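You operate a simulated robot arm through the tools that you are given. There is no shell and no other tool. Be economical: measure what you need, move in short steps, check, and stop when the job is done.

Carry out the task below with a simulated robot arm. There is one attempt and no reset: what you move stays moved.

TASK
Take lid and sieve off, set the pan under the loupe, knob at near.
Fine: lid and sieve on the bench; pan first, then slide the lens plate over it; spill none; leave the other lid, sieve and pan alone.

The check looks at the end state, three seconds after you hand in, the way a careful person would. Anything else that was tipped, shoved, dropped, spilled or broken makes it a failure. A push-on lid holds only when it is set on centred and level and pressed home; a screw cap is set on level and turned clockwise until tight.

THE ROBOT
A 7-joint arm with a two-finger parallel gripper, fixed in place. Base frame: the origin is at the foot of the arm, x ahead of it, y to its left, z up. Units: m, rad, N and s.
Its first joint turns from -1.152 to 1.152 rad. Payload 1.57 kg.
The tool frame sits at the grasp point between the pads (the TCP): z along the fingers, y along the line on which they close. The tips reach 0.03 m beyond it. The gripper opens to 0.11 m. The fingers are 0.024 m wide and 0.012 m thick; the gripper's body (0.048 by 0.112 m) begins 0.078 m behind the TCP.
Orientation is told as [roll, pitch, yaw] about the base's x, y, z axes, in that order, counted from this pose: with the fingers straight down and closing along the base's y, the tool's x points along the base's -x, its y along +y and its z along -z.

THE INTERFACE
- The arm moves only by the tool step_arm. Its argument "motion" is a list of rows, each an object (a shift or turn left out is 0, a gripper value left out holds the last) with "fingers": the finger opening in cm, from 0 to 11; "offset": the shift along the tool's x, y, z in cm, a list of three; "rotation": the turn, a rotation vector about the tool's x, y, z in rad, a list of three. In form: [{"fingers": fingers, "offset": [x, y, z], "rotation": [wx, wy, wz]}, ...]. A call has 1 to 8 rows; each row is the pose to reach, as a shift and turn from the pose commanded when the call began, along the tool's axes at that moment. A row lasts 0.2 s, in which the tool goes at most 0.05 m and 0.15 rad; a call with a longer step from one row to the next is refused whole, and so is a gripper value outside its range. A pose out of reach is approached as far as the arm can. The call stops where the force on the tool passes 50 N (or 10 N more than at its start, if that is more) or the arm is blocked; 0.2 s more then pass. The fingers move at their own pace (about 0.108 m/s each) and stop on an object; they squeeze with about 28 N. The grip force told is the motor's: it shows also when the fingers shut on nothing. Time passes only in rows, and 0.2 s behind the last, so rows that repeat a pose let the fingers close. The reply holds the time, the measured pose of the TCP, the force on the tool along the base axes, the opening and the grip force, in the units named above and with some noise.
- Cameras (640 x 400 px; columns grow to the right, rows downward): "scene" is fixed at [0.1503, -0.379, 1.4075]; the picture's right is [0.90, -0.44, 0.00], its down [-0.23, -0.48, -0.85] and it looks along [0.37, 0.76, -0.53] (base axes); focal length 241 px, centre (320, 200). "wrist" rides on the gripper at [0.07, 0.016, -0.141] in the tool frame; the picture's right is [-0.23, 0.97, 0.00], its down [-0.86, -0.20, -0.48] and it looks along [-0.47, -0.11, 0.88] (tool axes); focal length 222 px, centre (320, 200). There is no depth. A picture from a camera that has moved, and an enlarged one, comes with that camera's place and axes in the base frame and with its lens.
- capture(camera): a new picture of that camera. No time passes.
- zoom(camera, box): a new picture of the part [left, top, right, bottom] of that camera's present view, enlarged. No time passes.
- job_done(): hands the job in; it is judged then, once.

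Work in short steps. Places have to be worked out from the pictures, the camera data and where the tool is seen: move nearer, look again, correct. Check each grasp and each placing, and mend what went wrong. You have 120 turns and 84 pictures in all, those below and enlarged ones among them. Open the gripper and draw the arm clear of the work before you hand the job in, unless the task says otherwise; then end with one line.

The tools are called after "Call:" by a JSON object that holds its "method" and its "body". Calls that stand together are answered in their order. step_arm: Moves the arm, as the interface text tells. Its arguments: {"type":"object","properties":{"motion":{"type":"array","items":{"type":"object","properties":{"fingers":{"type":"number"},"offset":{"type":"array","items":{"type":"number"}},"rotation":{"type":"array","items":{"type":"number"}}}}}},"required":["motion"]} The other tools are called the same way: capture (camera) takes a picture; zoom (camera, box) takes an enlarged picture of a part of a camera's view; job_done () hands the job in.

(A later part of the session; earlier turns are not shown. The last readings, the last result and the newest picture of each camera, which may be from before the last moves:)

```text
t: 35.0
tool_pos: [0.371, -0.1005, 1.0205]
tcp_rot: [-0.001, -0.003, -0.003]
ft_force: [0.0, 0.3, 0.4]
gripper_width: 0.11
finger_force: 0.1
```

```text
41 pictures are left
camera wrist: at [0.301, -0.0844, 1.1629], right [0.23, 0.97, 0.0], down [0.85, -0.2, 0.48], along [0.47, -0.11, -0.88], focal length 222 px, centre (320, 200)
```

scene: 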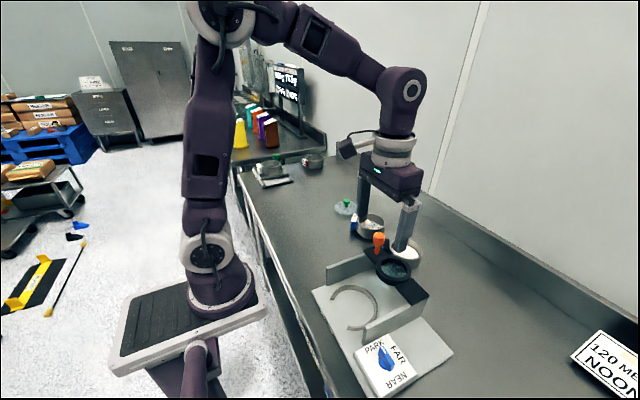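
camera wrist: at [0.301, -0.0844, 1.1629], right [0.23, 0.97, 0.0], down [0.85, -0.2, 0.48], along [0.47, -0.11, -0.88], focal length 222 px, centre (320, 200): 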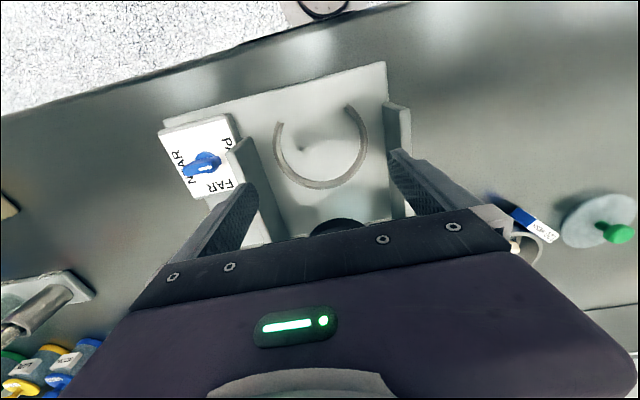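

Arc centre ≈ (0.373, -0.101) with ~5 mm slack around the pan, and there is room for fingers between the rails. I now go up and over to the pan with the same 45° yaw.

Call:
{"method": "step_arm", "body": {"motion": [{"offset": [-1, 0.4, -4]}, {"offset": [-4, 1.5, -7], "rotation": [0, 0, 0.13]}, {"offset": [-8.3, 3.1, -7], "rotation": [0, 0, 0.26]}, {"offset": [-12.6, 4.7, -7], "rotation": [0, 0, 0.39]}, {"offset": [-16.9, 6.3, -7], "rotation": [0, 0, 0.52]}, {"offset": [-20.8, 7.7, -7], "rotation": [0, 0, 0.65]}, {"offset": [-22.6, 8.35, -5], "rotation": [0, 0, 0.78]}, {"offset": [-22.6, 8.35, -5], "rotation": [0, 0, 0.78]}]}}

Call:
{"method": "step_arm", "body": {"motion": [{"offset": [0, 0, 4]}, {"offset": [0, 0, 8]}, {"offset": [0, 0, 9.5]}, {"offset": [0, 0, 9.5]}]}}

Call:
{"method": "capture", "body": {"camera": "wrist"}}

```text
t: 36.8
tool_pos: [0.5984, -0.0182, 1.0726]
tcp_rot: [0.001, -0.002, -0.785]
ft_force: [-0.4, -0.9, 0.5]
gripper_width: 0.1099
finger_force: 0.1
```

```text
t: 37.8
tool_pos: [0.5987, -0.0174, 0.9767]
tcp_rot: [0.002, -0.001, -0.783]
ft_force: [0.3, -0.6, -0.2]
gripper_width: 0.1101
finger_force: 0.1
```

```text
40 pictures are left
camera wrist: at [0.5605, 0.0429, 1.1183], right [0.85, 0.53, 0.0], down [0.47, -0.74, 0.48], along [0.26, -0.41, -0.88], focal length 222 px, centre (320, 200)
```

wrist: 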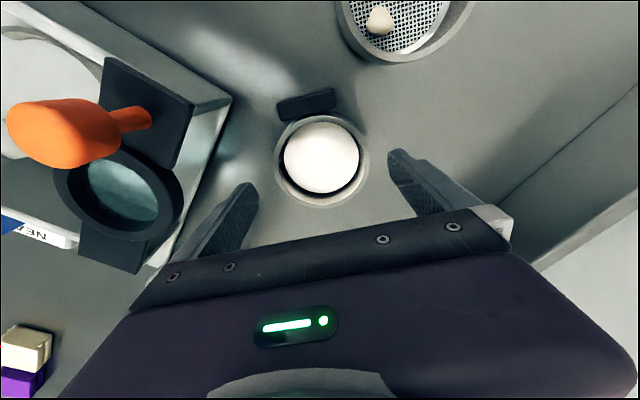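

The pan is centred between the fingers. I descend to z≈0.924 (tips ≈0.894) and close.

Call:
{"method": "step_arm", "body": {"motion": [{"offset": [0.1, 0.1, 2]}, {"offset": [0.1, 0.1, 4]}, {"offset": [0.1, 0.1, 5.25]}, {"offset": [0.1, 0.1, 5.25]}, {"offset": [0.1, 0.1, 5.25], "fingers": 8.5}, {"offset": [0.1, 0.1, 5.25], "fingers": 7}, {"offset": [0.1, 0.1, 5.25]}, {"offset": [0.1, 0.1, 5.25]}]}}

Call:
{"method": "zoom", "body": {"camera": "scene", "box": [370, 210, 450, 285]}}

```text
t: 39.6
tool_pos: [0.5976, -0.0172, 0.9258]
tcp_rot: [0.0, -0.002, -0.78]
ft_force: [-0.3, 0.1, 0.3]
gripper_width: 0.0906
finger_force: 27.6
```

```text
5.33 times, centred on (410, 248) of scene
camera zoom: at [0.1503, -0.379, 1.4075], right [0.9, -0.44, 0.0], down [-0.23, -0.48, -0.85], along [0.37, 0.76, -0.53], focal length 1287 px, centre (-160, -53)
```

zoom: 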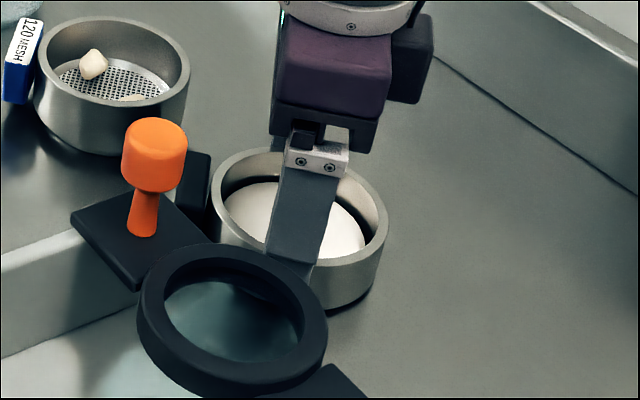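

Pan gripped at 9.06 cm. I lift it slowly and straight up.

Call:
{"method": "step_arm", "body": {"motion": [{"offset": [0, 0, -0.3]}, {"offset": [0, 0, -0.9]}, {"offset": [0, 0, -1.8]}, {"offset": [0, 0, -3.2]}, {"offset": [0, 0, -4.8]}, {"offset": [0, 0, -6.4]}, {"offset": [0, 0, -7.4]}, {"offset": [0, 0, -7.8]}]}}

Call:
{"method": "step_arm", "body": {"motion": [{"offset": [0, 0, -0.5]}, {"offset": [0, 0, -1.5]}, {"offset": [0, 0, -2.7]}, {"offset": [0, 0, -3.5]}, {"offset": [0, 0, -3.7]}]}}

Call:
{"method": "zoom", "body": {"camera": "scene", "box": [350, 150, 470, 285]}}

```text
t: 41.4
tool_pos: [0.5959, -0.0142, 1.0043]
tcp_rot: [0.001, -0.002, -0.784]
ft_force: [1.1, -0.2, -1.2]
gripper_width: 0.0908
finger_force: 28.1
```

```text
t: 42.6
tool_pos: [0.5991, -0.0145, 1.041]
tcp_rot: [0.002, -0.003, -0.783]
ft_force: [0.5, 0.4, -1.8]
gripper_width: 0.0907
finger_force: 28.1
```

```text
2.96 times, centred on (410, 218) of scene
camera zoom: at [0.1503, -0.379, 1.4075], right [0.9, -0.44, 0.0], down [-0.23, -0.48, -0.85], along [0.37, 0.76, -0.53], focal length 715 px, centre (53, 148)
```

zoom: 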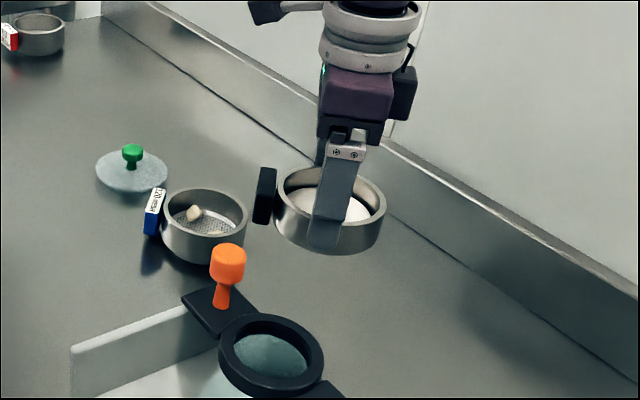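

Level and full. I raise a bit more to clear the orange knob, then carry slowly to above the arc while turning so the tag points to -x.

Call:
{"method": "step_arm", "body": {"motion": [{"offset": [0, 0, -1]}, {"offset": [0, 0, -2.2]}, {"offset": [0.3, -0.6, -3]}, {"offset": [1, -2.2, -3.3], "rotation": [0, 0, -0.06]}, {"offset": [2, -4.4, -3.3], "rotation": [0, 0, -0.14]}, {"offset": [3.1, -6.9, -3.3], "rotation": [0, 0, -0.22]}, {"offset": [4.2, -9.3, -3.3], "rotation": [0, 0, -0.3]}, {"offset": [5, -11.1, -3.3], "rotation": [0, 0, -0.36]}]}}

Call:
{"method": "capture", "body": {"camera": "scene"}}

```text
t: 44.4
tool_pos: [0.483, -0.0583, 1.072]
tcp_rot: [0.002, -0.001, -0.419]
ft_force: [0.3, 1.1, -2.0]
gripper_width: 0.0906
finger_force: 28.2
```

```text
37 pictures are left
```

scene: 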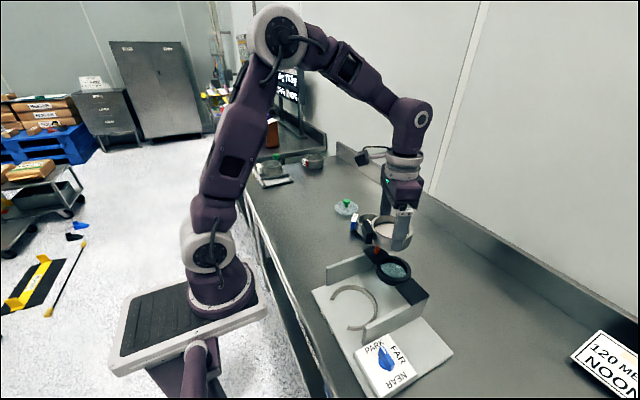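

Halfway and steady; I do the second half.

Call:
{"method": "step_arm", "body": {"motion": [{"offset": [0.8, -0.8, 0], "rotation": [0, 0, -0.04]}, {"offset": [2.1, -2.1, 0], "rotation": [0, 0, -0.1]}, {"offset": [3.6, -3.6, 0], "rotation": [0, 0, -0.18]}, {"offset": [5.2, -5.2, 0], "rotation": [0, 0, -0.26]}, {"offset": [6.7, -6.8, 0], "rotation": [0, 0, -0.34]}, {"offset": [7.8, -7.9, 0], "rotation": [0, 0, -0.4]}, {"offset": [8.3, -8.4, 0], "rotation": [0, 0, -0.42]}, {"offset": [8.3, -8.4, 0], "rotation": [0, 0, -0.42]}]}}

Call:
{"method": "capture", "body": {"camera": "wrist"}}

Call:
{"method": "zoom", "body": {"camera": "scene", "box": [290, 180, 450, 350]}}

```text
t: 46.2
tool_pos: [0.3722, -0.102, 1.0717]
tcp_rot: [0.0, -0.003, 0.0]
ft_force: [0.3, 0.0, -1.3]
gripper_width: 0.0905
finger_force: 28.0
```

```text
36 pictures are left
camera wrist: at [0.3028, -0.0857, 1.2133], right [0.23, 0.97, 0.0], down [0.85, -0.2, 0.48], along [0.47, -0.11, -0.88], focal length 222 px, centre (320, 200)
```

wrist: 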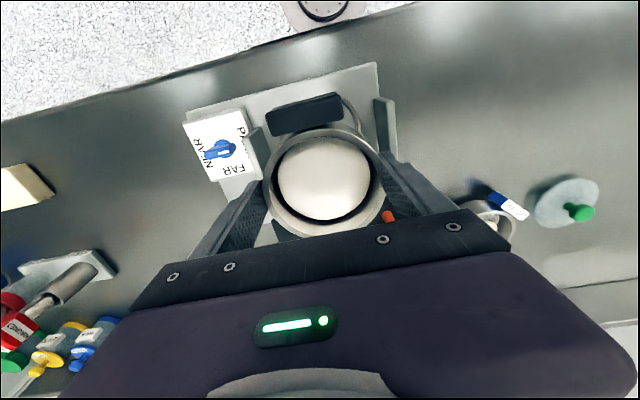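

```text
2.35 times, centred on (370, 265) of scene
camera zoom: at [0.1503, -0.379, 1.4075], right [0.9, -0.44, 0.0], down [-0.23, -0.48, -0.85], along [0.37, 0.76, -0.53], focal length 568 px, centre (202, 47)
```

zoom: 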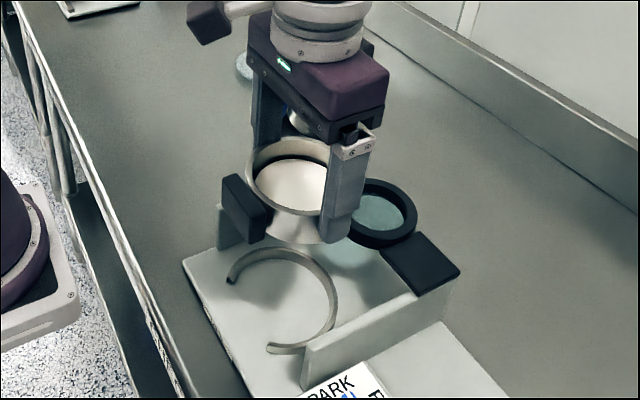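

The pan is level above the arc with its tag at -x. I descend partway and compare.

Call:
{"method": "step_arm", "body": {"motion": [{"offset": [0, 0, 1]}, {"offset": [0, 0, 3]}, {"offset": [0, 0, 5.5]}, {"offset": [0, 0, 7.8]}, {"offset": [0, 0, 9.3]}, {"offset": [0, 0, 9.8]}, {"offset": [0, 0, 9.8]}]}}

Call:
{"method": "capture", "body": {"camera": "wrist"}}

Call:
{"method": "zoom", "body": {"camera": "scene", "box": [310, 240, 420, 350]}}

```text
t: 47.8
tool_pos: [0.3728, -0.1024, 0.9722]
tcp_rot: [-0.001, -0.004, 0.0]
ft_force: [0.4, -0.1, -1.5]
gripper_width: 0.0905
finger_force: 28.2
```

```text
34 pictures are left
camera wrist: at [0.3033, -0.0859, 1.1152], right [0.23, 0.97, 0.0], down [0.85, -0.2, 0.48], along [0.47, -0.11, -0.88], focal length 222 px, centre (320, 200)
```

wrist: 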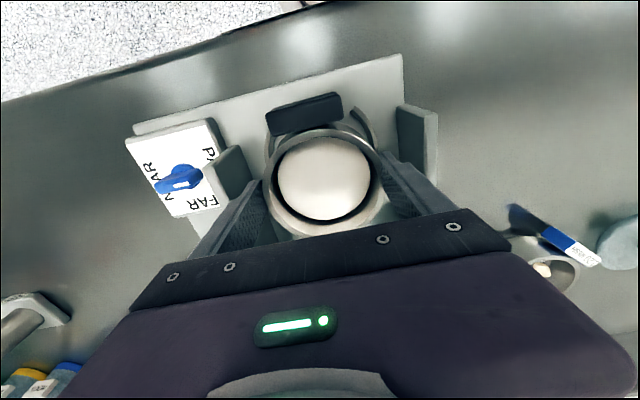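

```text
3.64 times, centred on (365, 295) of scene
camera zoom: at [0.1503, -0.379, 1.4075], right [0.9, -0.44, 0.0], down [-0.23, -0.48, -0.85], along [0.37, 0.76, -0.53], focal length 877 px, centre (156, -146)
```

zoom: 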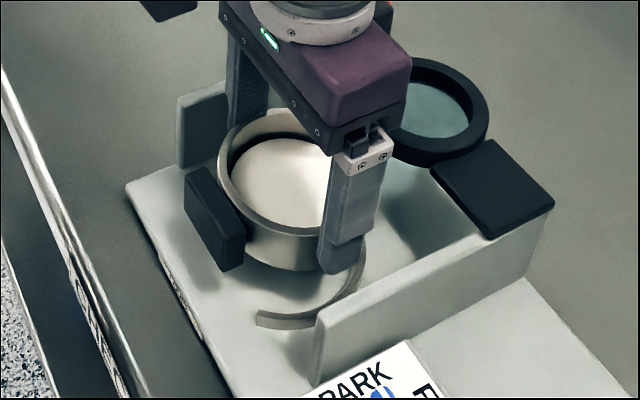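

Alignment looks right within the slack. I lower slowly towards contact.

Call:
{"method": "step_arm", "body": {"motion": [{"offset": [0, 0, 0.6]}, {"offset": [0, 0, 1.3]}, {"offset": [0, 0, 2]}, {"offset": [0, 0, 2.4]}, {"offset": [0, 0, 2.4]}]}}

Call:
{"method": "zoom", "body": {"camera": "scene", "box": [320, 260, 390, 340]}}

Call:
{"method": "zoom", "body": {"camera": "wrist", "box": [220, 60, 420, 220]}}

```text
t: 49.0
tool_pos: [0.3729, -0.1013, 0.9499]
tcp_rot: [-0.001, -0.002, -0.001]
ft_force: [0.0, -0.6, -0.9]
gripper_width: 0.0907
finger_force: 28.0
```

```text
5.00 times, centred on (355, 300) of scene
camera zoom: at [0.1503, -0.379, 1.4075], right [0.9, -0.44, 0.0], down [-0.23, -0.48, -0.85], along [0.37, 0.76, -0.53], focal length 1206 px, centre (145, -300)
```

zoom: 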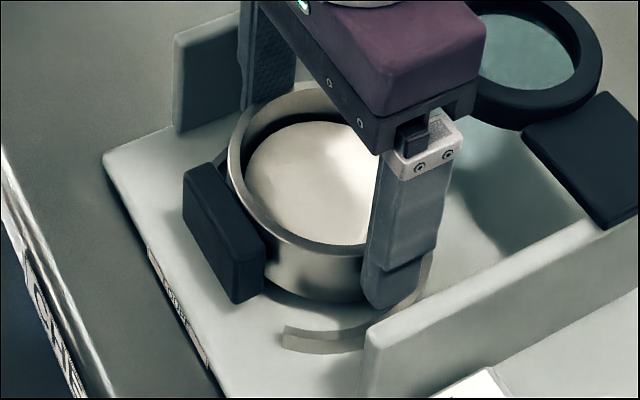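

```text
2.50 times, centred on (320, 140) of wrist
camera zoom: at [0.304, -0.0849, 1.0914], right [0.23, 0.97, 0.0], down [0.85, -0.2, 0.48], along [0.47, -0.11, -0.88], focal length 555 px, centre (320, 350)
```

zoom: 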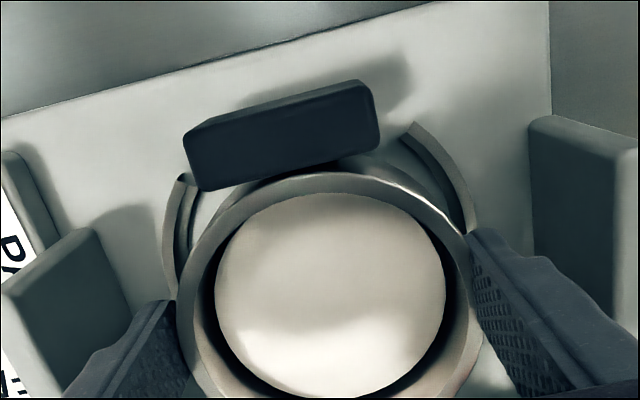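

The tag sits a little near the -y arc end, so I turn by 0.1 rad to centre it in the opening and lower in small steps to contact.

Call:
{"method": "step_arm", "body": {"motion": [{"offset": [0, 0, 0], "rotation": [0, 0, 0.05]}, {"offset": [0, 0, 0], "rotation": [0, 0, 0.1]}, {"offset": [0, 0, 0.3], "rotation": [0, 0, 0.1]}, {"offset": [0, 0, 0.5], "rotation": [0, 0, 0.1]}, {"offset": [0, 0, 0.7], "rotation": [0, 0, 0.1]}, {"offset": [0, 0, 0.9], "rotation": [0, 0, 0.1]}, {"offset": [0, 0, 0.9], "rotation": [0, 0, 0.1]}]}}

Call:
{"method": "zoom", "body": {"camera": "wrist", "box": [220, 60, 420, 220]}}

```text
t: 50.6
tool_pos: [0.373, -0.1014, 0.9408]
tcp_rot: [0.001, -0.005, -0.103]
ft_force: [-3.7, -7.3, 19.2]
gripper_width: 0.0909
finger_force: 28.2
```

```text
2.50 times, centred on (320, 140) of wrist
camera zoom: at [0.3053, -0.0782, 1.0832], right [0.33, 0.95, 0.0], down [0.83, -0.29, 0.48], along [0.46, -0.16, -0.88], focal length 555 px, centre (320, 350)
```

zoom: 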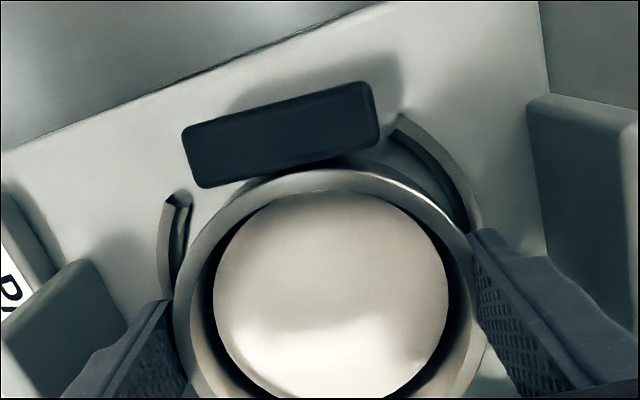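

Contact (19 N) at 0.9408, 15 mm above its bench height. I check whether that is the base plate or the arc.

Call:
{"method": "zoom", "body": {"camera": "scene", "box": [325, 270, 385, 340]}}

```text
5.71 times, centred on (355, 305) of scene
camera zoom: at [0.1499, -0.3792, 1.4075], right [0.9, -0.44, 0.0], down [-0.23, -0.48, -0.85], along [0.37, 0.76, -0.53], focal length 1379 px, centre (120, -400)
```

zoom: 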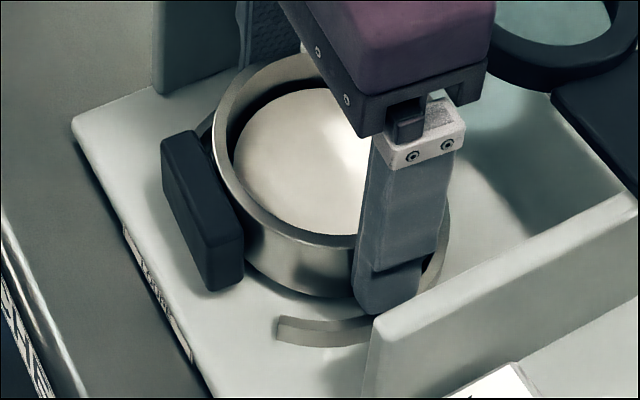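

The pan looks offset towards +y (gap at the near arc, side force -y), probably resting on the far arc edge. I lift 6 mm, shift about 4.5 mm in -y and 2 mm in -x, and lower again.

Call:
{"method": "step_arm", "body": {"motion": [{"offset": [0, 0, -0.4]}, {"offset": [0, 0, -0.6]}, {"offset": [0.15, -0.47, -0.6]}, {"offset": [0.15, -0.47, -0.6]}]}}

Call:
{"method": "step_arm", "body": {"motion": [{"offset": [0, 0, 0.2]}, {"offset": [0, 0, 0.4]}, {"offset": [0, 0, 0.6]}, {"offset": [0, 0, 0.6]}]}}

Call:
{"method": "zoom", "body": {"camera": "scene", "box": [325, 270, 385, 340]}}

Call:
{"method": "zoom", "body": {"camera": "wrist", "box": [220, 60, 420, 220]}}

```text
t: 51.6
tool_pos: [0.3714, -0.1067, 0.9479]
tcp_rot: [-0.001, -0.003, -0.101]
ft_force: [-0.4, 0.1, -0.6]
gripper_width: 0.0905
finger_force: 27.8
```

```text
t: 52.6
tool_pos: [0.3724, -0.1065, 0.942]
tcp_rot: [0.0, -0.004, -0.103]
ft_force: [-3.8, 3.8, 13.7]
gripper_width: 0.0905
finger_force: 27.6
```

```text
5.71 times, centred on (355, 305) of scene
camera zoom: at [0.15, -0.3789, 1.4076], right [0.9, -0.44, 0.0], down [-0.23, -0.48, -0.85], along [0.37, 0.76, -0.53], focal length 1379 px, centre (120, -400)
```

zoom: 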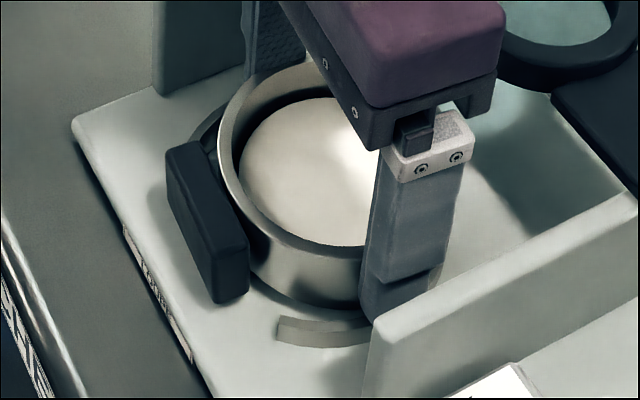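

```text
2.50 times, centred on (320, 140) of wrist
camera zoom: at [0.3048, -0.0835, 1.0835], right [0.32, 0.95, 0.0], down [0.83, -0.28, 0.48], along [0.46, -0.16, -0.88], focal length 555 px, centre (320, 350)
```

zoom: 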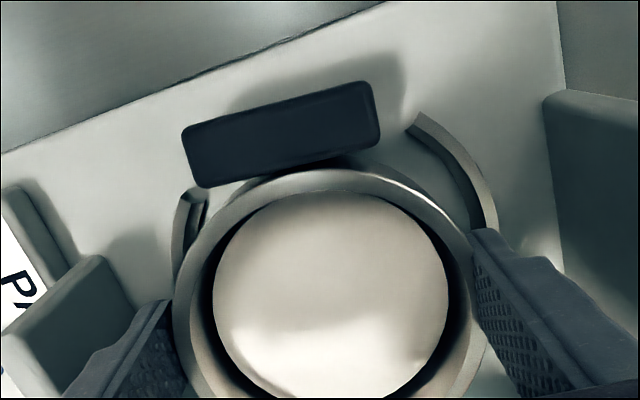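

Side force has flipped in y but stays at -x, so the pan is touching the closed end of the arc. I lift, move back 2 mm in +y and 5 mm in -x, and lower again.

Call:
{"method": "step_arm", "body": {"motion": [{"offset": [0, 0, -0.4]}, {"offset": [0, 0, -0.5]}, {"offset": [0.52, 0.2, -0.5]}, {"offset": [0.52, 0.2, -0.5]}]}}

Call:
{"method": "step_arm", "body": {"motion": [{"offset": [0, 0, 0.2]}, {"offset": [0, 0, 0.4]}, {"offset": [0, 0, 0.6]}, {"offset": [0, 0, 0.7]}, {"offset": [0, 0, 0.7]}]}}

Call:
{"method": "zoom", "body": {"camera": "scene", "box": [325, 270, 385, 340]}}

```text
t: 53.6
tool_pos: [0.3677, -0.1036, 0.946]
tcp_rot: [0.001, -0.005, -0.1]
ft_force: [0.1, -0.4, -1.7]
gripper_width: 0.0905
finger_force: 27.5
```

```text
t: 54.8
tool_pos: [0.3673, -0.1048, 0.9375]
tcp_rot: [-0.001, -0.005, -0.101]
ft_force: [-1.3, 0.2, 16.6]
gripper_width: 0.0903
finger_force: 27.9
```

```text
5.71 times, centred on (355, 305) of scene
camera zoom: at [0.15, -0.3789, 1.4076], right [0.9, -0.44, 0.0], down [-0.23, -0.48, -0.85], along [0.37, 0.76, -0.53], focal length 1379 px, centre (120, -400)
```

zoom: 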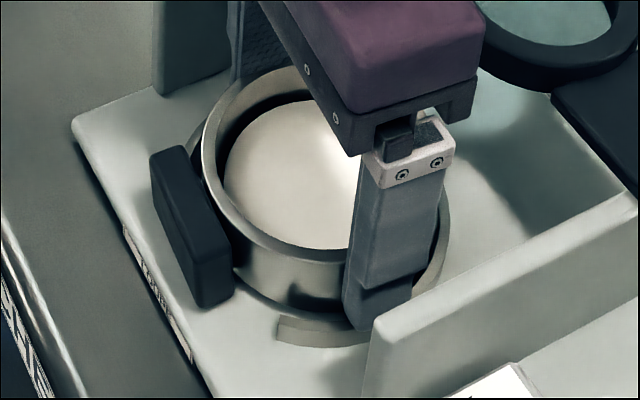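

Lower now (0.9375) and the force is mostly vertical. I look from the wrist to judge concentricity.

Call:
{"method": "zoom", "body": {"camera": "wrist", "box": [220, 60, 420, 220]}}

```text
2.50 times, centred on (320, 140) of wrist
camera zoom: at [0.2995, -0.0807, 1.0802], right [0.32, 0.95, 0.0], down [0.83, -0.28, 0.48], along [0.46, -0.16, -0.88], focal length 555 px, centre (320, 350)
```

zoom: 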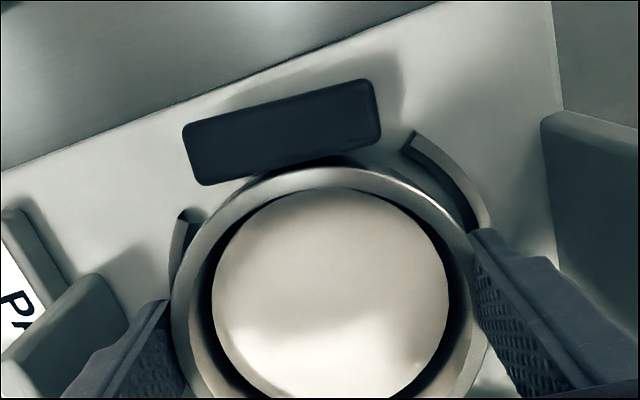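

Nearly concentric. A probe: I lift 2 mm, shift 2 mm further -x and press lightly to see whether it seats any lower.

Call:
{"method": "step_arm", "body": {"motion": [{"offset": [0, 0, -0.2]}, {"offset": [0.2, 0, -0.2]}, {"offset": [0.2, 0, 0]}, {"offset": [0.2, 0, 0.1]}, {"offset": [0.2, 0, 0.1]}]}}

Call:
{"method": "zoom", "body": {"camera": "scene", "box": [330, 280, 380, 335]}}

```text
t: 56.0
tool_pos: [0.3639, -0.1035, 0.9391]
tcp_rot: [-0.001, -0.002, -0.1]
ft_force: [-0.1, 0.6, -0.6]
gripper_width: 0.0906
finger_force: 28.2
```

```text
7.27 times, centred on (355, 308) of scene
camera zoom: at [0.1503, -0.379, 1.4075], right [0.9, -0.44, 0.0], down [-0.23, -0.48, -0.85], along [0.37, 0.76, -0.53], focal length 1755 px, centre (66, -582)
```

zoom: 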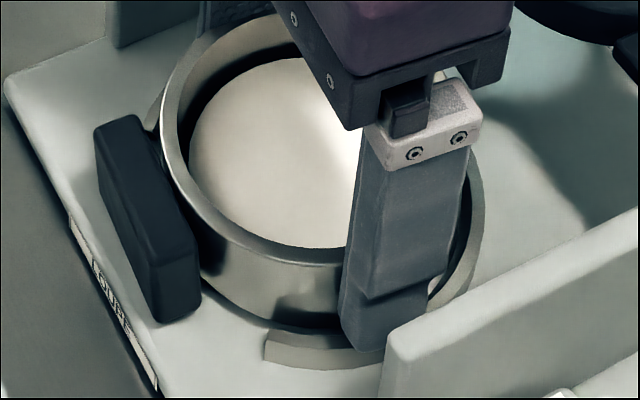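

No contact here now, so I lower further in 1 mm rows.

Call:
{"method": "step_arm", "body": {"motion": [{"offset": [0, 0, 0.1]}, {"offset": [0, 0, 0.2]}, {"offset": [0, 0, 0.3]}, {"offset": [0, 0, 0.4]}]}}

Call:
{"method": "step_arm", "body": {"motion": [{"offset": [0, 0, 0.1]}, {"offset": [0, 0, 0.2]}, {"offset": [0, 0, 0.2]}]}}

Call:
{"method": "zoom", "body": {"camera": "scene", "box": [330, 280, 380, 335]}}

```text
t: 57.0
tool_pos: [0.364, -0.1036, 0.9342]
tcp_rot: [0.0, -0.003, -0.101]
ft_force: [-1.8, -1.5, 12.1]
gripper_width: 0.0907
finger_force: 27.8
```

```text
t: 57.8
tool_pos: [0.3654, -0.1031, 0.9324]
tcp_rot: [-0.001, -0.003, -0.102]
ft_force: [2.1, -3.0, 14.4]
gripper_width: 0.0907
finger_force: 27.6
```

```text
7.27 times, centred on (355, 308) of scene
camera zoom: at [0.1502, -0.3791, 1.4075], right [0.9, -0.44, 0.0], down [-0.23, -0.48, -0.85], along [0.37, 0.76, -0.53], focal length 1755 px, centre (66, -582)
```

zoom: 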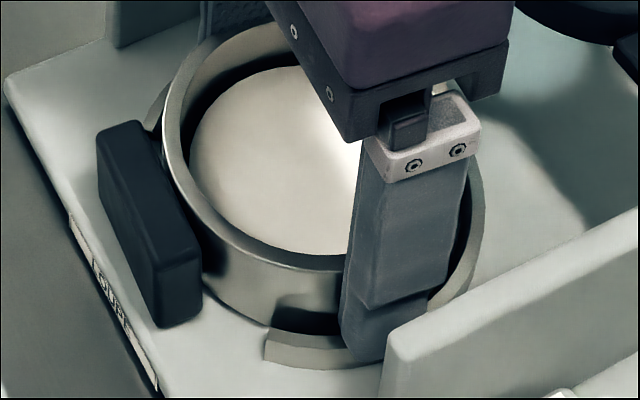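

It's now dropping inside the arc. One more small press to see whether it's on the base.

Call:
{"method": "step_arm", "body": {"motion": [{"offset": [0, 0, 0.1]}, {"offset": [0, 0, 0.2]}, {"offset": [0, 0, 0.3]}, {"offset": [0, 0, 0.3]}]}}

```text
t: 58.4
tool_pos: [0.3657, -0.1039, 0.9318]
tcp_rot: [0.0, -0.005, -0.101]
ft_force: [-2.6, 1.6, 12.7]
gripper_width: 0.0907
finger_force: 28.0
stopped in row 3: the force on the tool passed its limit (the readings are from after the stop); the commanded pose is now the measured one
```

It stops firmly at 0.932, so the pan is on the base. I release and rise straight up.

Call:
{"method": "step_arm", "body": {"motion": [{"offset": [0, 0, -0.1]}, {"offset": [0, 0, -0.1], "fingers": 9.8}, {"offset": [0, 0, -0.1], "fingers": 10.4}, {"offset": [0, 0, -0.1]}, {"offset": [0, 0, -1.5]}, {"offset": [0, 0, -5]}, {"offset": [0, 0, -9]}, {"offset": [0, 0, -12]}]}}

Call:
{"method": "capture", "body": {"camera": "wrist"}}

Call:
{"method": "zoom", "body": {"camera": "scene", "box": [310, 230, 430, 350]}}

```text
t: 60.2
tool_pos: [0.363, -0.1031, 1.052]
tcp_rot: [0.0, -0.006, -0.1]
ft_force: [0.2, -0.3, 0.0]
gripper_width: 0.1038
finger_force: 0.1
```

```text
22 pictures are left
camera wrist: at [0.2955, -0.0797, 1.1931], right [0.32, 0.95, 0.0], down [0.83, -0.28, 0.48], along [0.46, -0.16, -0.88], focal length 222 px, centre (320, 200)
```

wrist: 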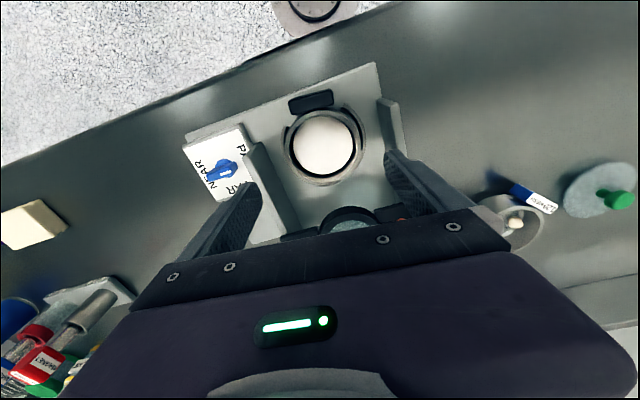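

```text
3.33 times, centred on (370, 290) of scene
camera zoom: at [0.1503, -0.379, 1.4075], right [0.9, -0.44, 0.0], down [-0.23, -0.48, -0.85], along [0.37, 0.76, -0.53], focal length 804 px, centre (153, -100)
```

zoom: 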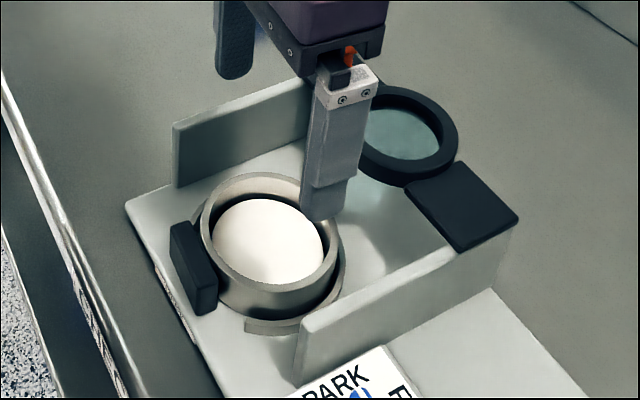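

The pan sits neatly in the arc. Next the lens plate: its orange handle is near (0.478, -0.036), head around z≈1.0. I go above it with the fingers at 6 cm.

Call:
{"method": "step_arm", "body": {"motion": [{"offset": [0, 0, -3], "fingers": 6}, {"offset": [-0.5, 0.3, -5], "rotation": [0, 0, -0.05]}, {"offset": [-4, 2.9, -5], "rotation": [0, 0, -0.1]}, {"offset": [-7.6, 5.5, -5], "rotation": [0, 0, -0.1]}, {"offset": [-10.8, 7.8, -5], "rotation": [0, 0, -0.1]}, {"offset": [-10.8, 7.8, -4], "rotation": [0, 0, -0.1]}, {"offset": [-10.8, 7.8, -4], "rotation": [0, 0, -0.1]}]}}

Call:
{"method": "capture", "body": {"camera": "wrist"}}

Call:
{"method": "zoom", "body": {"camera": "scene", "box": [320, 180, 440, 320]}}

```text
t: 61.8
tool_pos: [0.4797, -0.0367, 1.0902]
tcp_rot: [0.0, -0.007, -0.002]
ft_force: [0.1, 0.1, -0.3]
gripper_width: 0.0601
finger_force: 0.1
```

```text
20 pictures are left
camera wrist: at [0.4104, -0.0203, 1.2316], right [0.23, 0.97, 0.0], down [0.85, -0.2, 0.48], along [0.47, -0.11, -0.88], focal length 222 px, centre (320, 200)
```

wrist: 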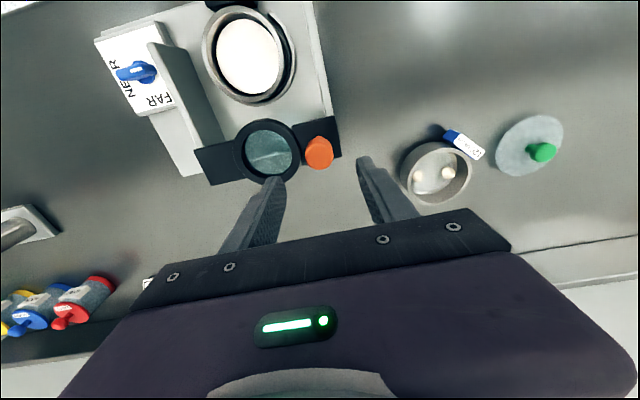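

```text
2.86 times, centred on (380, 250) of scene
camera zoom: at [0.1503, -0.379, 1.4075], right [0.9, -0.44, 0.0], down [-0.23, -0.48, -0.85], along [0.37, 0.76, -0.53], focal length 689 px, centre (149, 57)
```

zoom: 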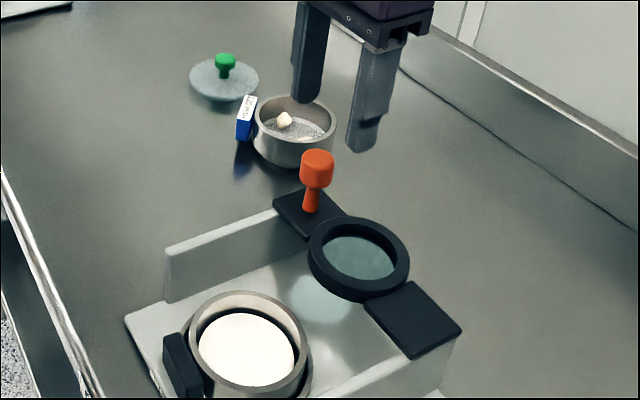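

Handle at (0.477, -0.038). I descend to TCP z≈1.0 and close on it.

Call:
{"method": "step_arm", "body": {"motion": [{"offset": [0.25, -0.1, 3]}, {"offset": [0.25, -0.1, 6]}, {"offset": [0.25, -0.1, 8.5]}, {"offset": [0.25, -0.1, 9.2]}, {"offset": [0.25, -0.1, 9.2], "fingers": 0}, {"offset": [0.25, -0.1, 9.2]}, {"offset": [0.25, -0.1, 9.2]}]}}

Call:
{"method": "zoom", "body": {"camera": "scene", "box": [330, 200, 430, 310]}}

```text
t: 62.8
tool_pos: [0.4777, -0.0406, 1.0065]
tcp_rot: [-0.004, -0.01, -0.002]
ft_force: [-9.9, 2.6, 18.3]
gripper_width: 0.0576
finger_force: 0.0
stopped in row 4: the force on the tool passed its limit (the readings are from after the stop); the commanded pose is now the measured one
```

```text
3.64 times, centred on (380, 255) of scene
camera zoom: at [0.1497, -0.3789, 1.4076], right [0.9, -0.44, 0.0], down [-0.23, -0.48, -0.85], along [0.37, 0.76, -0.53], focal length 877 px, centre (102, 0)
```

zoom: 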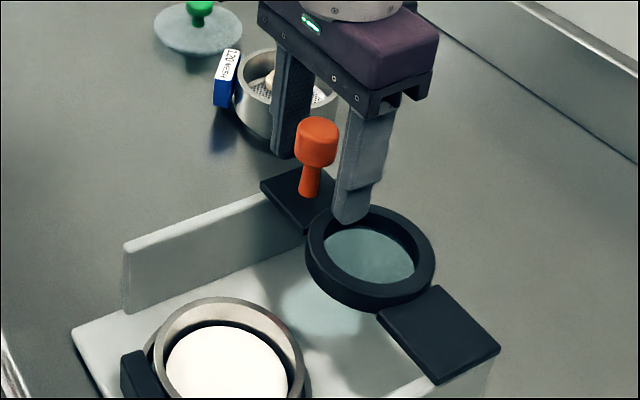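

The -y finger touched the lens ring. I raise 5 mm, so the tips clear the ring, and close on the head there.

Call:
{"method": "step_arm", "body": {"motion": [{"offset": [0, 0.1, -0.5]}, {"offset": [0, 0.2, -0.5]}, {"offset": [0, 0.2, -0.5], "fingers": 0}, {"offset": [0, 0.2, -0.5]}, {"offset": [0, 0.2, -0.5]}, {"offset": [0, 0.2, -0.5]}]}}

Call:
{"method": "zoom", "body": {"camera": "scene", "box": [330, 200, 430, 310]}}

```text
t: 64.2
tool_pos: [0.4793, -0.0383, 1.01]
tcp_rot: [-0.004, -0.011, 0.0]
ft_force: [0.3, 10.9, -0.3]
gripper_width: 0.0277
finger_force: 28.0
```

```text
3.64 times, centred on (380, 255) of scene
camera zoom: at [0.1503, -0.3787, 1.4076], right [0.9, -0.44, 0.0], down [-0.23, -0.48, -0.85], along [0.37, 0.76, -0.53], focal length 877 px, centre (102, 0)
```

zoom: 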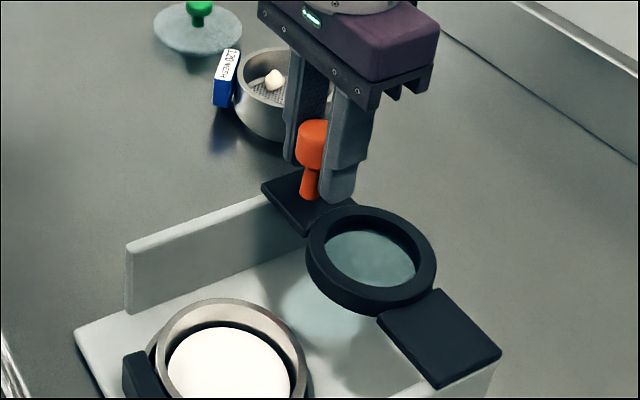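

Handle gripped. I slide the plate along -x by 4 cm, easing the side load, and check force and motion.

Call:
{"method": "step_arm", "body": {"motion": [{"offset": [0.4, 0.1, 0]}, {"offset": [1.2, 0.1, 0]}, {"offset": [2.2, 0.1, 0]}, {"offset": [3.2, 0.1, 0]}, {"offset": [4, 0.1, 0]}]}}

Call:
{"method": "zoom", "body": {"camera": "scene", "box": [320, 210, 430, 330]}}

```text
t: 65.4
tool_pos: [0.4374, -0.038, 1.0091]
tcp_rot: [-0.003, -0.012, -0.001]
ft_force: [2.0, 4.7, 9.7]
gripper_width: 0.0277
finger_force: 28.0
```

```text
3.33 times, centred on (375, 270) of scene
camera zoom: at [0.1502, -0.3789, 1.4076], right [0.9, -0.44, 0.0], down [-0.23, -0.48, -0.85], along [0.37, 0.76, -0.53], focal length 804 px, centre (137, -33)
```

zoom: 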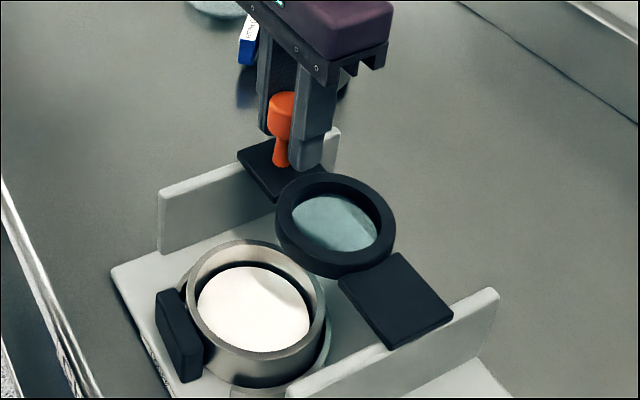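

Slides freely and straight. Another 5 cm.

Call:
{"method": "step_arm", "body": {"motion": [{"offset": [0.6, 0.05, 0]}, {"offset": [1.6, 0.05, 0]}, {"offset": [2.8, 0.05, 0]}, {"offset": [3.9, 0.05, 0]}, {"offset": [4.7, 0.05, 0]}, {"offset": [5.1, 0.05, 0]}]}}

Call:
{"method": "zoom", "body": {"camera": "scene", "box": [310, 230, 420, 350]}}

```text
t: 66.8
tool_pos: [0.3872, -0.0375, 1.01]
tcp_rot: [-0.005, -0.011, -0.001]
ft_force: [1.6, -18.3, 10.2]
gripper_width: 0.0277
finger_force: 28.1
```

```text
3.33 times, centred on (365, 290) of scene
camera zoom: at [0.1501, -0.3796, 1.4074], right [0.9, -0.44, 0.0], down [-0.23, -0.48, -0.85], along [0.37, 0.76, -0.53], focal length 804 px, centre (170, -100)
```

zoom: 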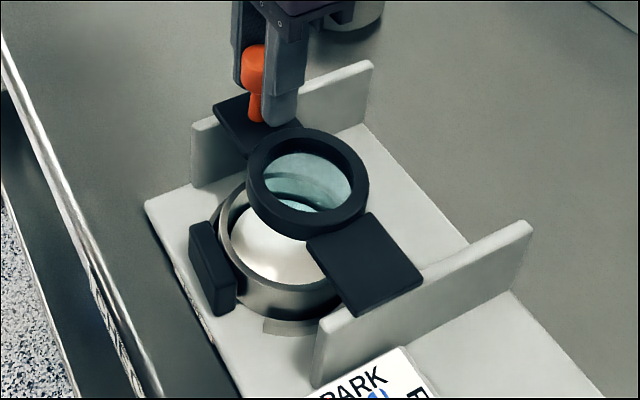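

The lens needs about 1.7 cm more to be centred over the pan. I slide that and ease the y load by 1 mm.

Call:
{"method": "step_arm", "body": {"motion": [{"offset": [0.3, -0.1, 0]}, {"offset": [0.9, -0.1, 0]}, {"offset": [1.4, -0.1, 0]}, {"offset": [1.7, -0.1, 0]}, {"offset": [1.7, -0.1, 0]}]}}

Call:
{"method": "zoom", "body": {"camera": "scene", "box": [310, 230, 420, 350]}}

```text
t: 68.0
tool_pos: [0.3718, -0.0355, 1.0078]
tcp_rot: [-0.001, -0.012, -0.001]
ft_force: [13.7, -1.2, 10.7]
gripper_width: 0.0279
finger_force: 27.6
```

```text
3.33 times, centred on (365, 290) of scene
camera zoom: at [0.1506, -0.379, 1.4075], right [0.9, -0.44, 0.0], down [-0.23, -0.48, -0.85], along [0.37, 0.76, -0.53], focal length 804 px, centre (170, -100)
```

zoom: 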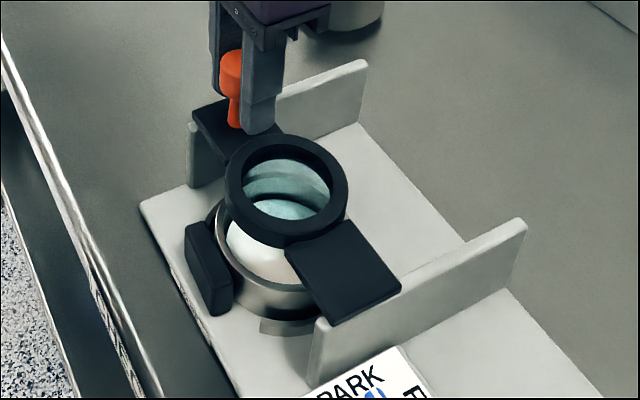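

The last bit met resistance (+x 13.7 N) and the stand seems to have shifted by a few mm, so the plate may be at its stop. I relax the load and open the fingers without pulling, then look from above.

Call:
{"method": "step_arm", "body": {"motion": [{"offset": [-0.15, 0, 0]}, {"offset": [-0.15, 0, 0]}]}}

Call:
{"method": "step_arm", "body": {"motion": [{"offset": [0, 0, 0], "fingers": 4.2}, {"offset": [0, 0, 0]}, {"offset": [0, 0, -2]}, {"offset": [0, 0, -6]}, {"offset": [0.5, -4, -8]}, {"offset": [1, -7, -8]}, {"offset": [1, -7, -8]}]}}

Call:
{"method": "capture", "body": {"camera": "wrist"}}

```text
t: 68.6
tool_pos: [0.3711, -0.0355, 1.0082]
tcp_rot: [-0.004, -0.006, 0.001]
ft_force: [2.0, 12.8, 3.5]
gripper_width: 0.0276
finger_force: 27.8
```

```text
t: 70.2
tool_pos: [0.3617, -0.1077, 1.0901]
tcp_rot: [-0.003, -0.009, -0.003]
ft_force: [0.6, 1.2, 0.6]
gripper_width: 0.0417
finger_force: 0.0
```

```text
13 pictures are left
camera wrist: at [0.291, -0.0916, 1.2311], right [0.23, 0.97, 0.0], down [0.85, -0.2, 0.49], along [0.47, -0.11, -0.87], focal length 222 px, centre (320, 200)
```

wrist: 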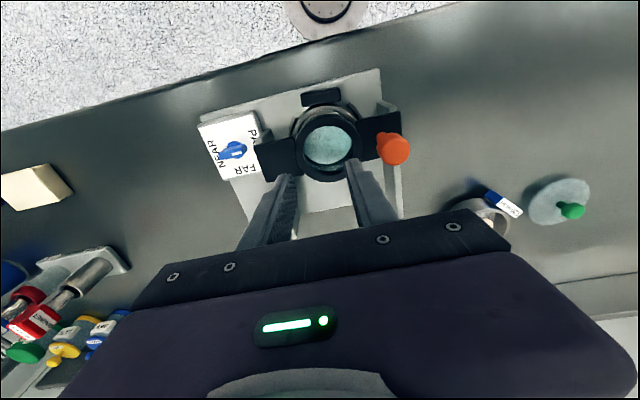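

Lens ring sits over the pan, concentric within measuring error. Next, the dial: blue knob near (0.352, -0.236, 0.915). I go above it and zoom in to read the pointer.

Call:
{"method": "step_arm", "body": {"motion": [{"offset": [0.3, -4, 0]}, {"offset": [0.6, -8, 0]}, {"offset": [1, -12, 0]}, {"offset": [1, -12.8, 2]}, {"offset": [1, -12.8, 4]}, {"offset": [1, -12.8, 4]}]}}

Call:
{"method": "zoom", "body": {"camera": "wrist", "box": [240, 80, 420, 200]}}

```text
t: 71.6
tool_pos: [0.351, -0.2348, 1.0496]
tcp_rot: [-0.005, -0.01, 0.0]
ft_force: [-0.6, 0.7, -0.1]
gripper_width: 0.0422
finger_force: 0.0
```

```text
3.33 times, centred on (330, 140) of wrist
camera zoom: at [0.2807, -0.2171, 1.1913], right [0.23, 0.97, 0.0], down [0.85, -0.2, 0.49], along [0.47, -0.11, -0.87], focal length 740 px, centre (287, 400)
```

zoom: 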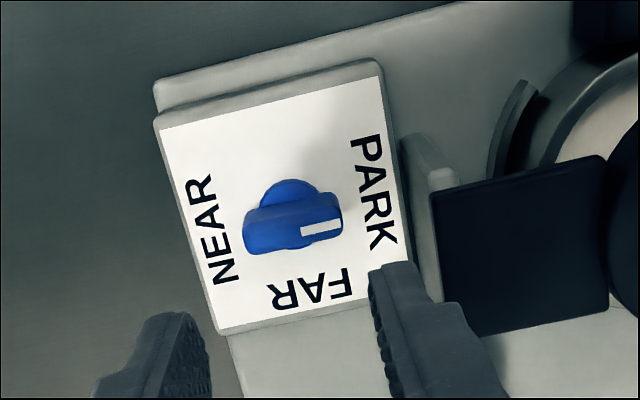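

The pointer is at PARK (+y), FAR is at +x and NEAR at -y, so it turns 180° clockwise via FAR. I first yaw the gripper +90° so the fingers straddle the bar.

Call:
{"method": "step_arm", "body": {"motion": [{"offset": [-0.3, 0.25, 0], "rotation": [0, 0, -0.14]}, {"offset": [-0.3, 0.25, 0], "rotation": [0, 0, -0.28]}, {"offset": [-0.3, 0.25, 0], "rotation": [0, 0, -0.42]}, {"offset": [-0.3, 0.25, 0], "rotation": [0, 0, -0.56]}, {"offset": [-0.3, 0.25, 0], "rotation": [0, 0, -0.7]}, {"offset": [-0.3, 0.25, 0], "rotation": [0, 0, -0.79]}]}}

Call:
{"method": "step_arm", "body": {"motion": [{"rotation": [0, 0, -0.14]}, {"rotation": [0, 0, -0.28]}, {"rotation": [0, 0, -0.42]}, {"rotation": [0, 0, -0.56]}, {"rotation": [0, 0, -0.7]}, {"rotation": [0, 0, -0.79]}, {"rotation": [0, 0, -0.79]}]}}

Call:
{"method": "capture", "body": {"camera": "wrist"}}

```text
t: 73.0
tool_pos: [0.3549, -0.2327, 1.0482]
tcp_rot: [-0.011, -0.006, 0.79]
ft_force: [-0.4, -0.9, -0.3]
gripper_width: 0.0423
finger_force: 0.0
```

```text
t: 74.6
tool_pos: [0.354, -0.2331, 1.0497]
tcp_rot: [-0.01, 0.003, 1.581]
ft_force: [-0.6, 0.0, -0.4]
gripper_width: 0.0421
finger_force: 0.0
```

```text
11 pictures are left
camera wrist: at [0.3378, -0.3022, 1.1911], right [-0.98, 0.22, -0.01], down [0.19, 0.86, 0.48], along [0.11, 0.46, -0.88], focal length 222 px, centre (320, 200)
```

wrist: 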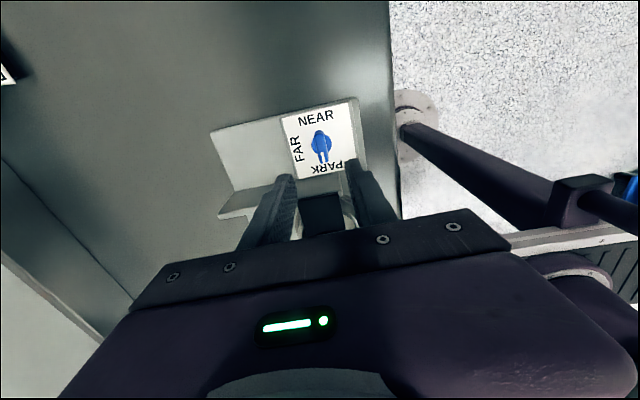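

Bar and fingers are lined up. I descend to about z 0.943 and close on the bar.

Call:
{"method": "step_arm", "body": {"motion": [{"offset": [0, 0.1, 4]}, {"offset": [0, 0.1, 8]}, {"offset": [0, 0.1, 10]}, {"offset": [0, 0.1, 10.7]}, {"offset": [0, 0.1, 10.7], "fingers": 0}, {"offset": [0, 0.1, 10.7]}, {"offset": [0, 0.1, 10.7]}]}}

Call:
{"method": "zoom", "body": {"camera": "scene", "box": [340, 310, 430, 400]}}

```text
t: 76.2
tool_pos: [0.355, -0.2349, 0.941]
tcp_rot: [-0.012, 0.003, 1.577]
ft_force: [2.3, -0.7, -0.4]
gripper_width: 0.0118
finger_force: 27.2
```

```text
4.44 times, centred on (385, 355) of scene
camera zoom: at [0.1504, -0.3791, 1.4075], right [0.9, -0.44, 0.0], down [-0.23, -0.48, -0.85], along [0.37, 0.76, -0.53], focal length 1072 px, centre (31, -489)
```

zoom: 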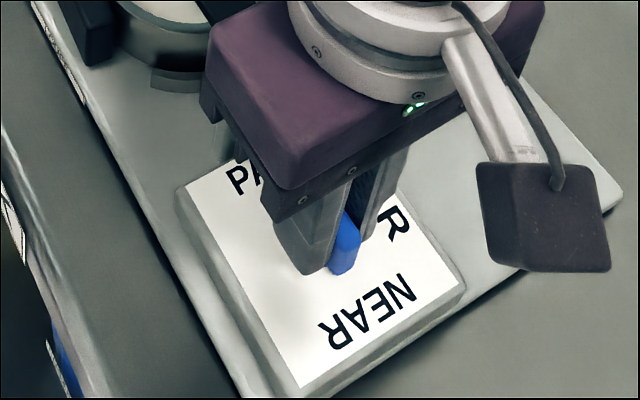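

Bar gripped (1.18 cm). I turn clockwise (tool +z) about 1 rad first and check forces.

Call:
{"method": "step_arm", "body": {"motion": [{"rotation": [0, 0, 0.12]}, {"rotation": [0, 0, 0.26]}, {"rotation": [0, 0, 0.4]}, {"rotation": [0, 0, 0.54]}, {"rotation": [0, 0, 0.68]}, {"rotation": [0, 0, 0.82]}, {"rotation": [0, 0, 0.96]}, {"rotation": [0, 0, 1.05]}]}}

Call:
{"method": "zoom", "body": {"camera": "scene", "box": [340, 310, 430, 400]}}

```text
t: 78.0
tool_pos: [0.3551, -0.233, 0.9422]
tcp_rot: [-0.008, -0.007, 0.526]
ft_force: [-2.8, 4.2, 0.0]
gripper_width: 0.0119
finger_force: 27.7
```

```text
4.44 times, centred on (385, 355) of scene
camera zoom: at [0.1503, -0.379, 1.4075], right [0.9, -0.44, 0.0], down [-0.23, -0.48, -0.85], along [0.37, 0.76, -0.53], focal length 1072 px, centre (31, -489)
```

zoom: 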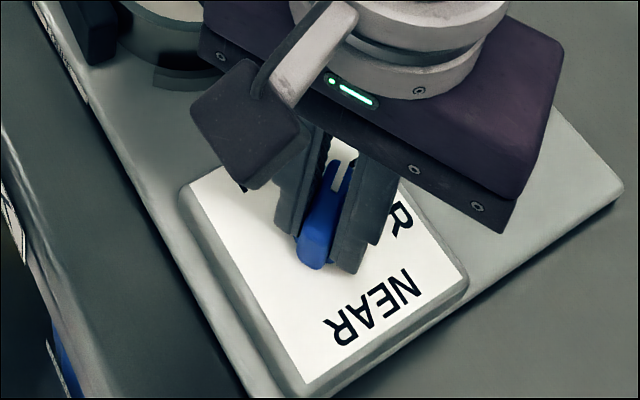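

The knob turns with the gripper. I continue.

Call:
{"method": "step_arm", "body": {"motion": [{"rotation": [0, 0, 0.12]}, {"rotation": [0, 0, 0.26]}, {"rotation": [0, 0, 0.4]}, {"rotation": [0, 0, 0.54]}, {"rotation": [0, 0, 0.68]}, {"rotation": [0, 0, 0.82]}, {"rotation": [0, 0, 0.96]}, {"rotation": [0, 0, 1.05]}]}}

Call:
{"method": "step_arm", "body": {"motion": [{"rotation": [0, 0, 0.12]}, {"rotation": [0, 0, 0.26]}, {"rotation": [0, 0, 0.4]}, {"rotation": [0, 0, 0.54]}, {"rotation": [0, 0, 0.68]}, {"rotation": [0, 0, 0.82]}, {"rotation": [0, 0, 0.94]}, {"rotation": [0, 0, 1.03]}]}}

Call:
{"method": "zoom", "body": {"camera": "scene", "box": [340, 310, 430, 400]}}

```text
t: 79.8
tool_pos: [0.3555, -0.2339, 0.942]
tcp_rot: [0.002, -0.01, -0.524]
ft_force: [2.4, 2.5, 0.4]
gripper_width: 0.0119
finger_force: 27.7
```

```text
t: 81.6
tool_pos: [0.3544, -0.233, 0.9421]
tcp_rot: [0.01, -0.003, -1.555]
ft_force: [-0.4, -2.7, 1.5]
gripper_width: 0.012
finger_force: 28.3
```

```text
4.44 times, centred on (385, 355) of scene
camera zoom: at [0.1505, -0.3792, 1.4075], right [0.9, -0.44, 0.0], down [-0.23, -0.48, -0.85], along [0.37, 0.76, -0.53], focal length 1072 px, centre (31, -489)
```

zoom: 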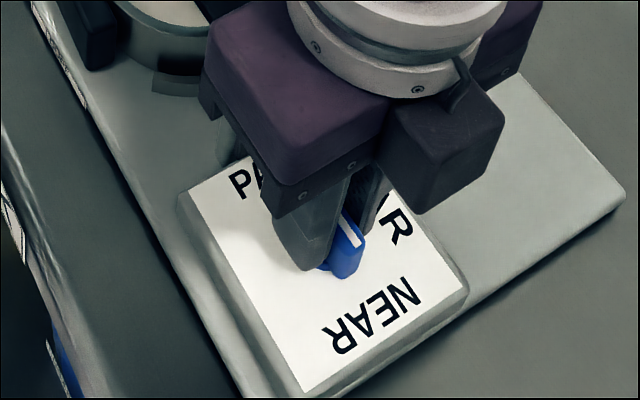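

The white mark now points at NEAR. I release, rise, and look.

Call:
{"method": "step_arm", "body": {"motion": [{"fingers": 4}, {"offset": [0, 0, 0]}, {"offset": [0, 0, -3]}, {"offset": [0, 0, -7]}, {"offset": [0, 0, -12]}, {"offset": [0, 0, -16]}, {"offset": [0, 0, -20]}, {"offset": [0, 0, -20]}]}}

Call:
{"method": "zoom", "body": {"camera": "scene", "box": [310, 220, 460, 400]}}

Call:
{"method": "capture", "body": {"camera": "wrist"}}

```text
t: 83.4
tool_pos: [0.3534, -0.232, 1.1438]
tcp_rot: [0.01, -0.003, -1.551]
ft_force: [0.2, 0.9, -0.2]
gripper_width: 0.0398
finger_force: 0.1
```

```text
2.22 times, centred on (385, 310) of scene
camera zoom: at [0.1503, -0.379, 1.4075], right [0.9, -0.44, 0.0], down [-0.23, -0.48, -0.85], along [0.37, 0.76, -0.53], focal length 536 px, centre (176, -44)
```

zoom: 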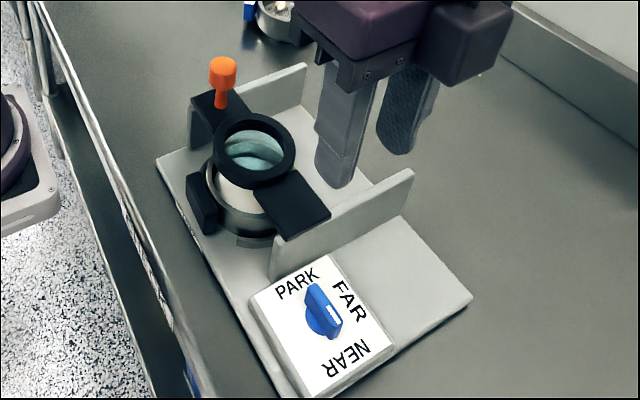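

```text
6 pictures are left
camera wrist: at [0.3675, -0.1608, 1.2847], right [0.98, -0.21, 0.01], down [-0.19, -0.86, 0.48], along [-0.09, -0.47, -0.88], focal length 222 px, centre (320, 200)
```

wrist: 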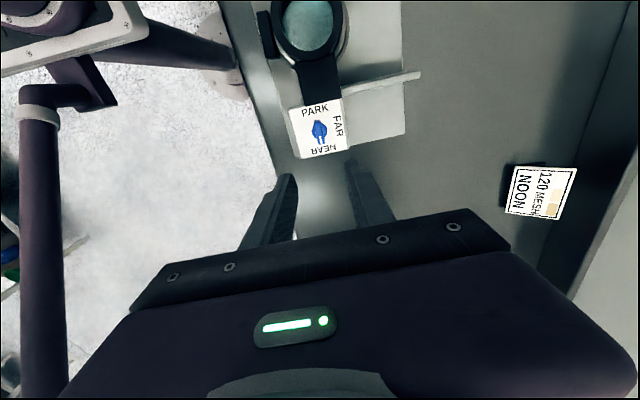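

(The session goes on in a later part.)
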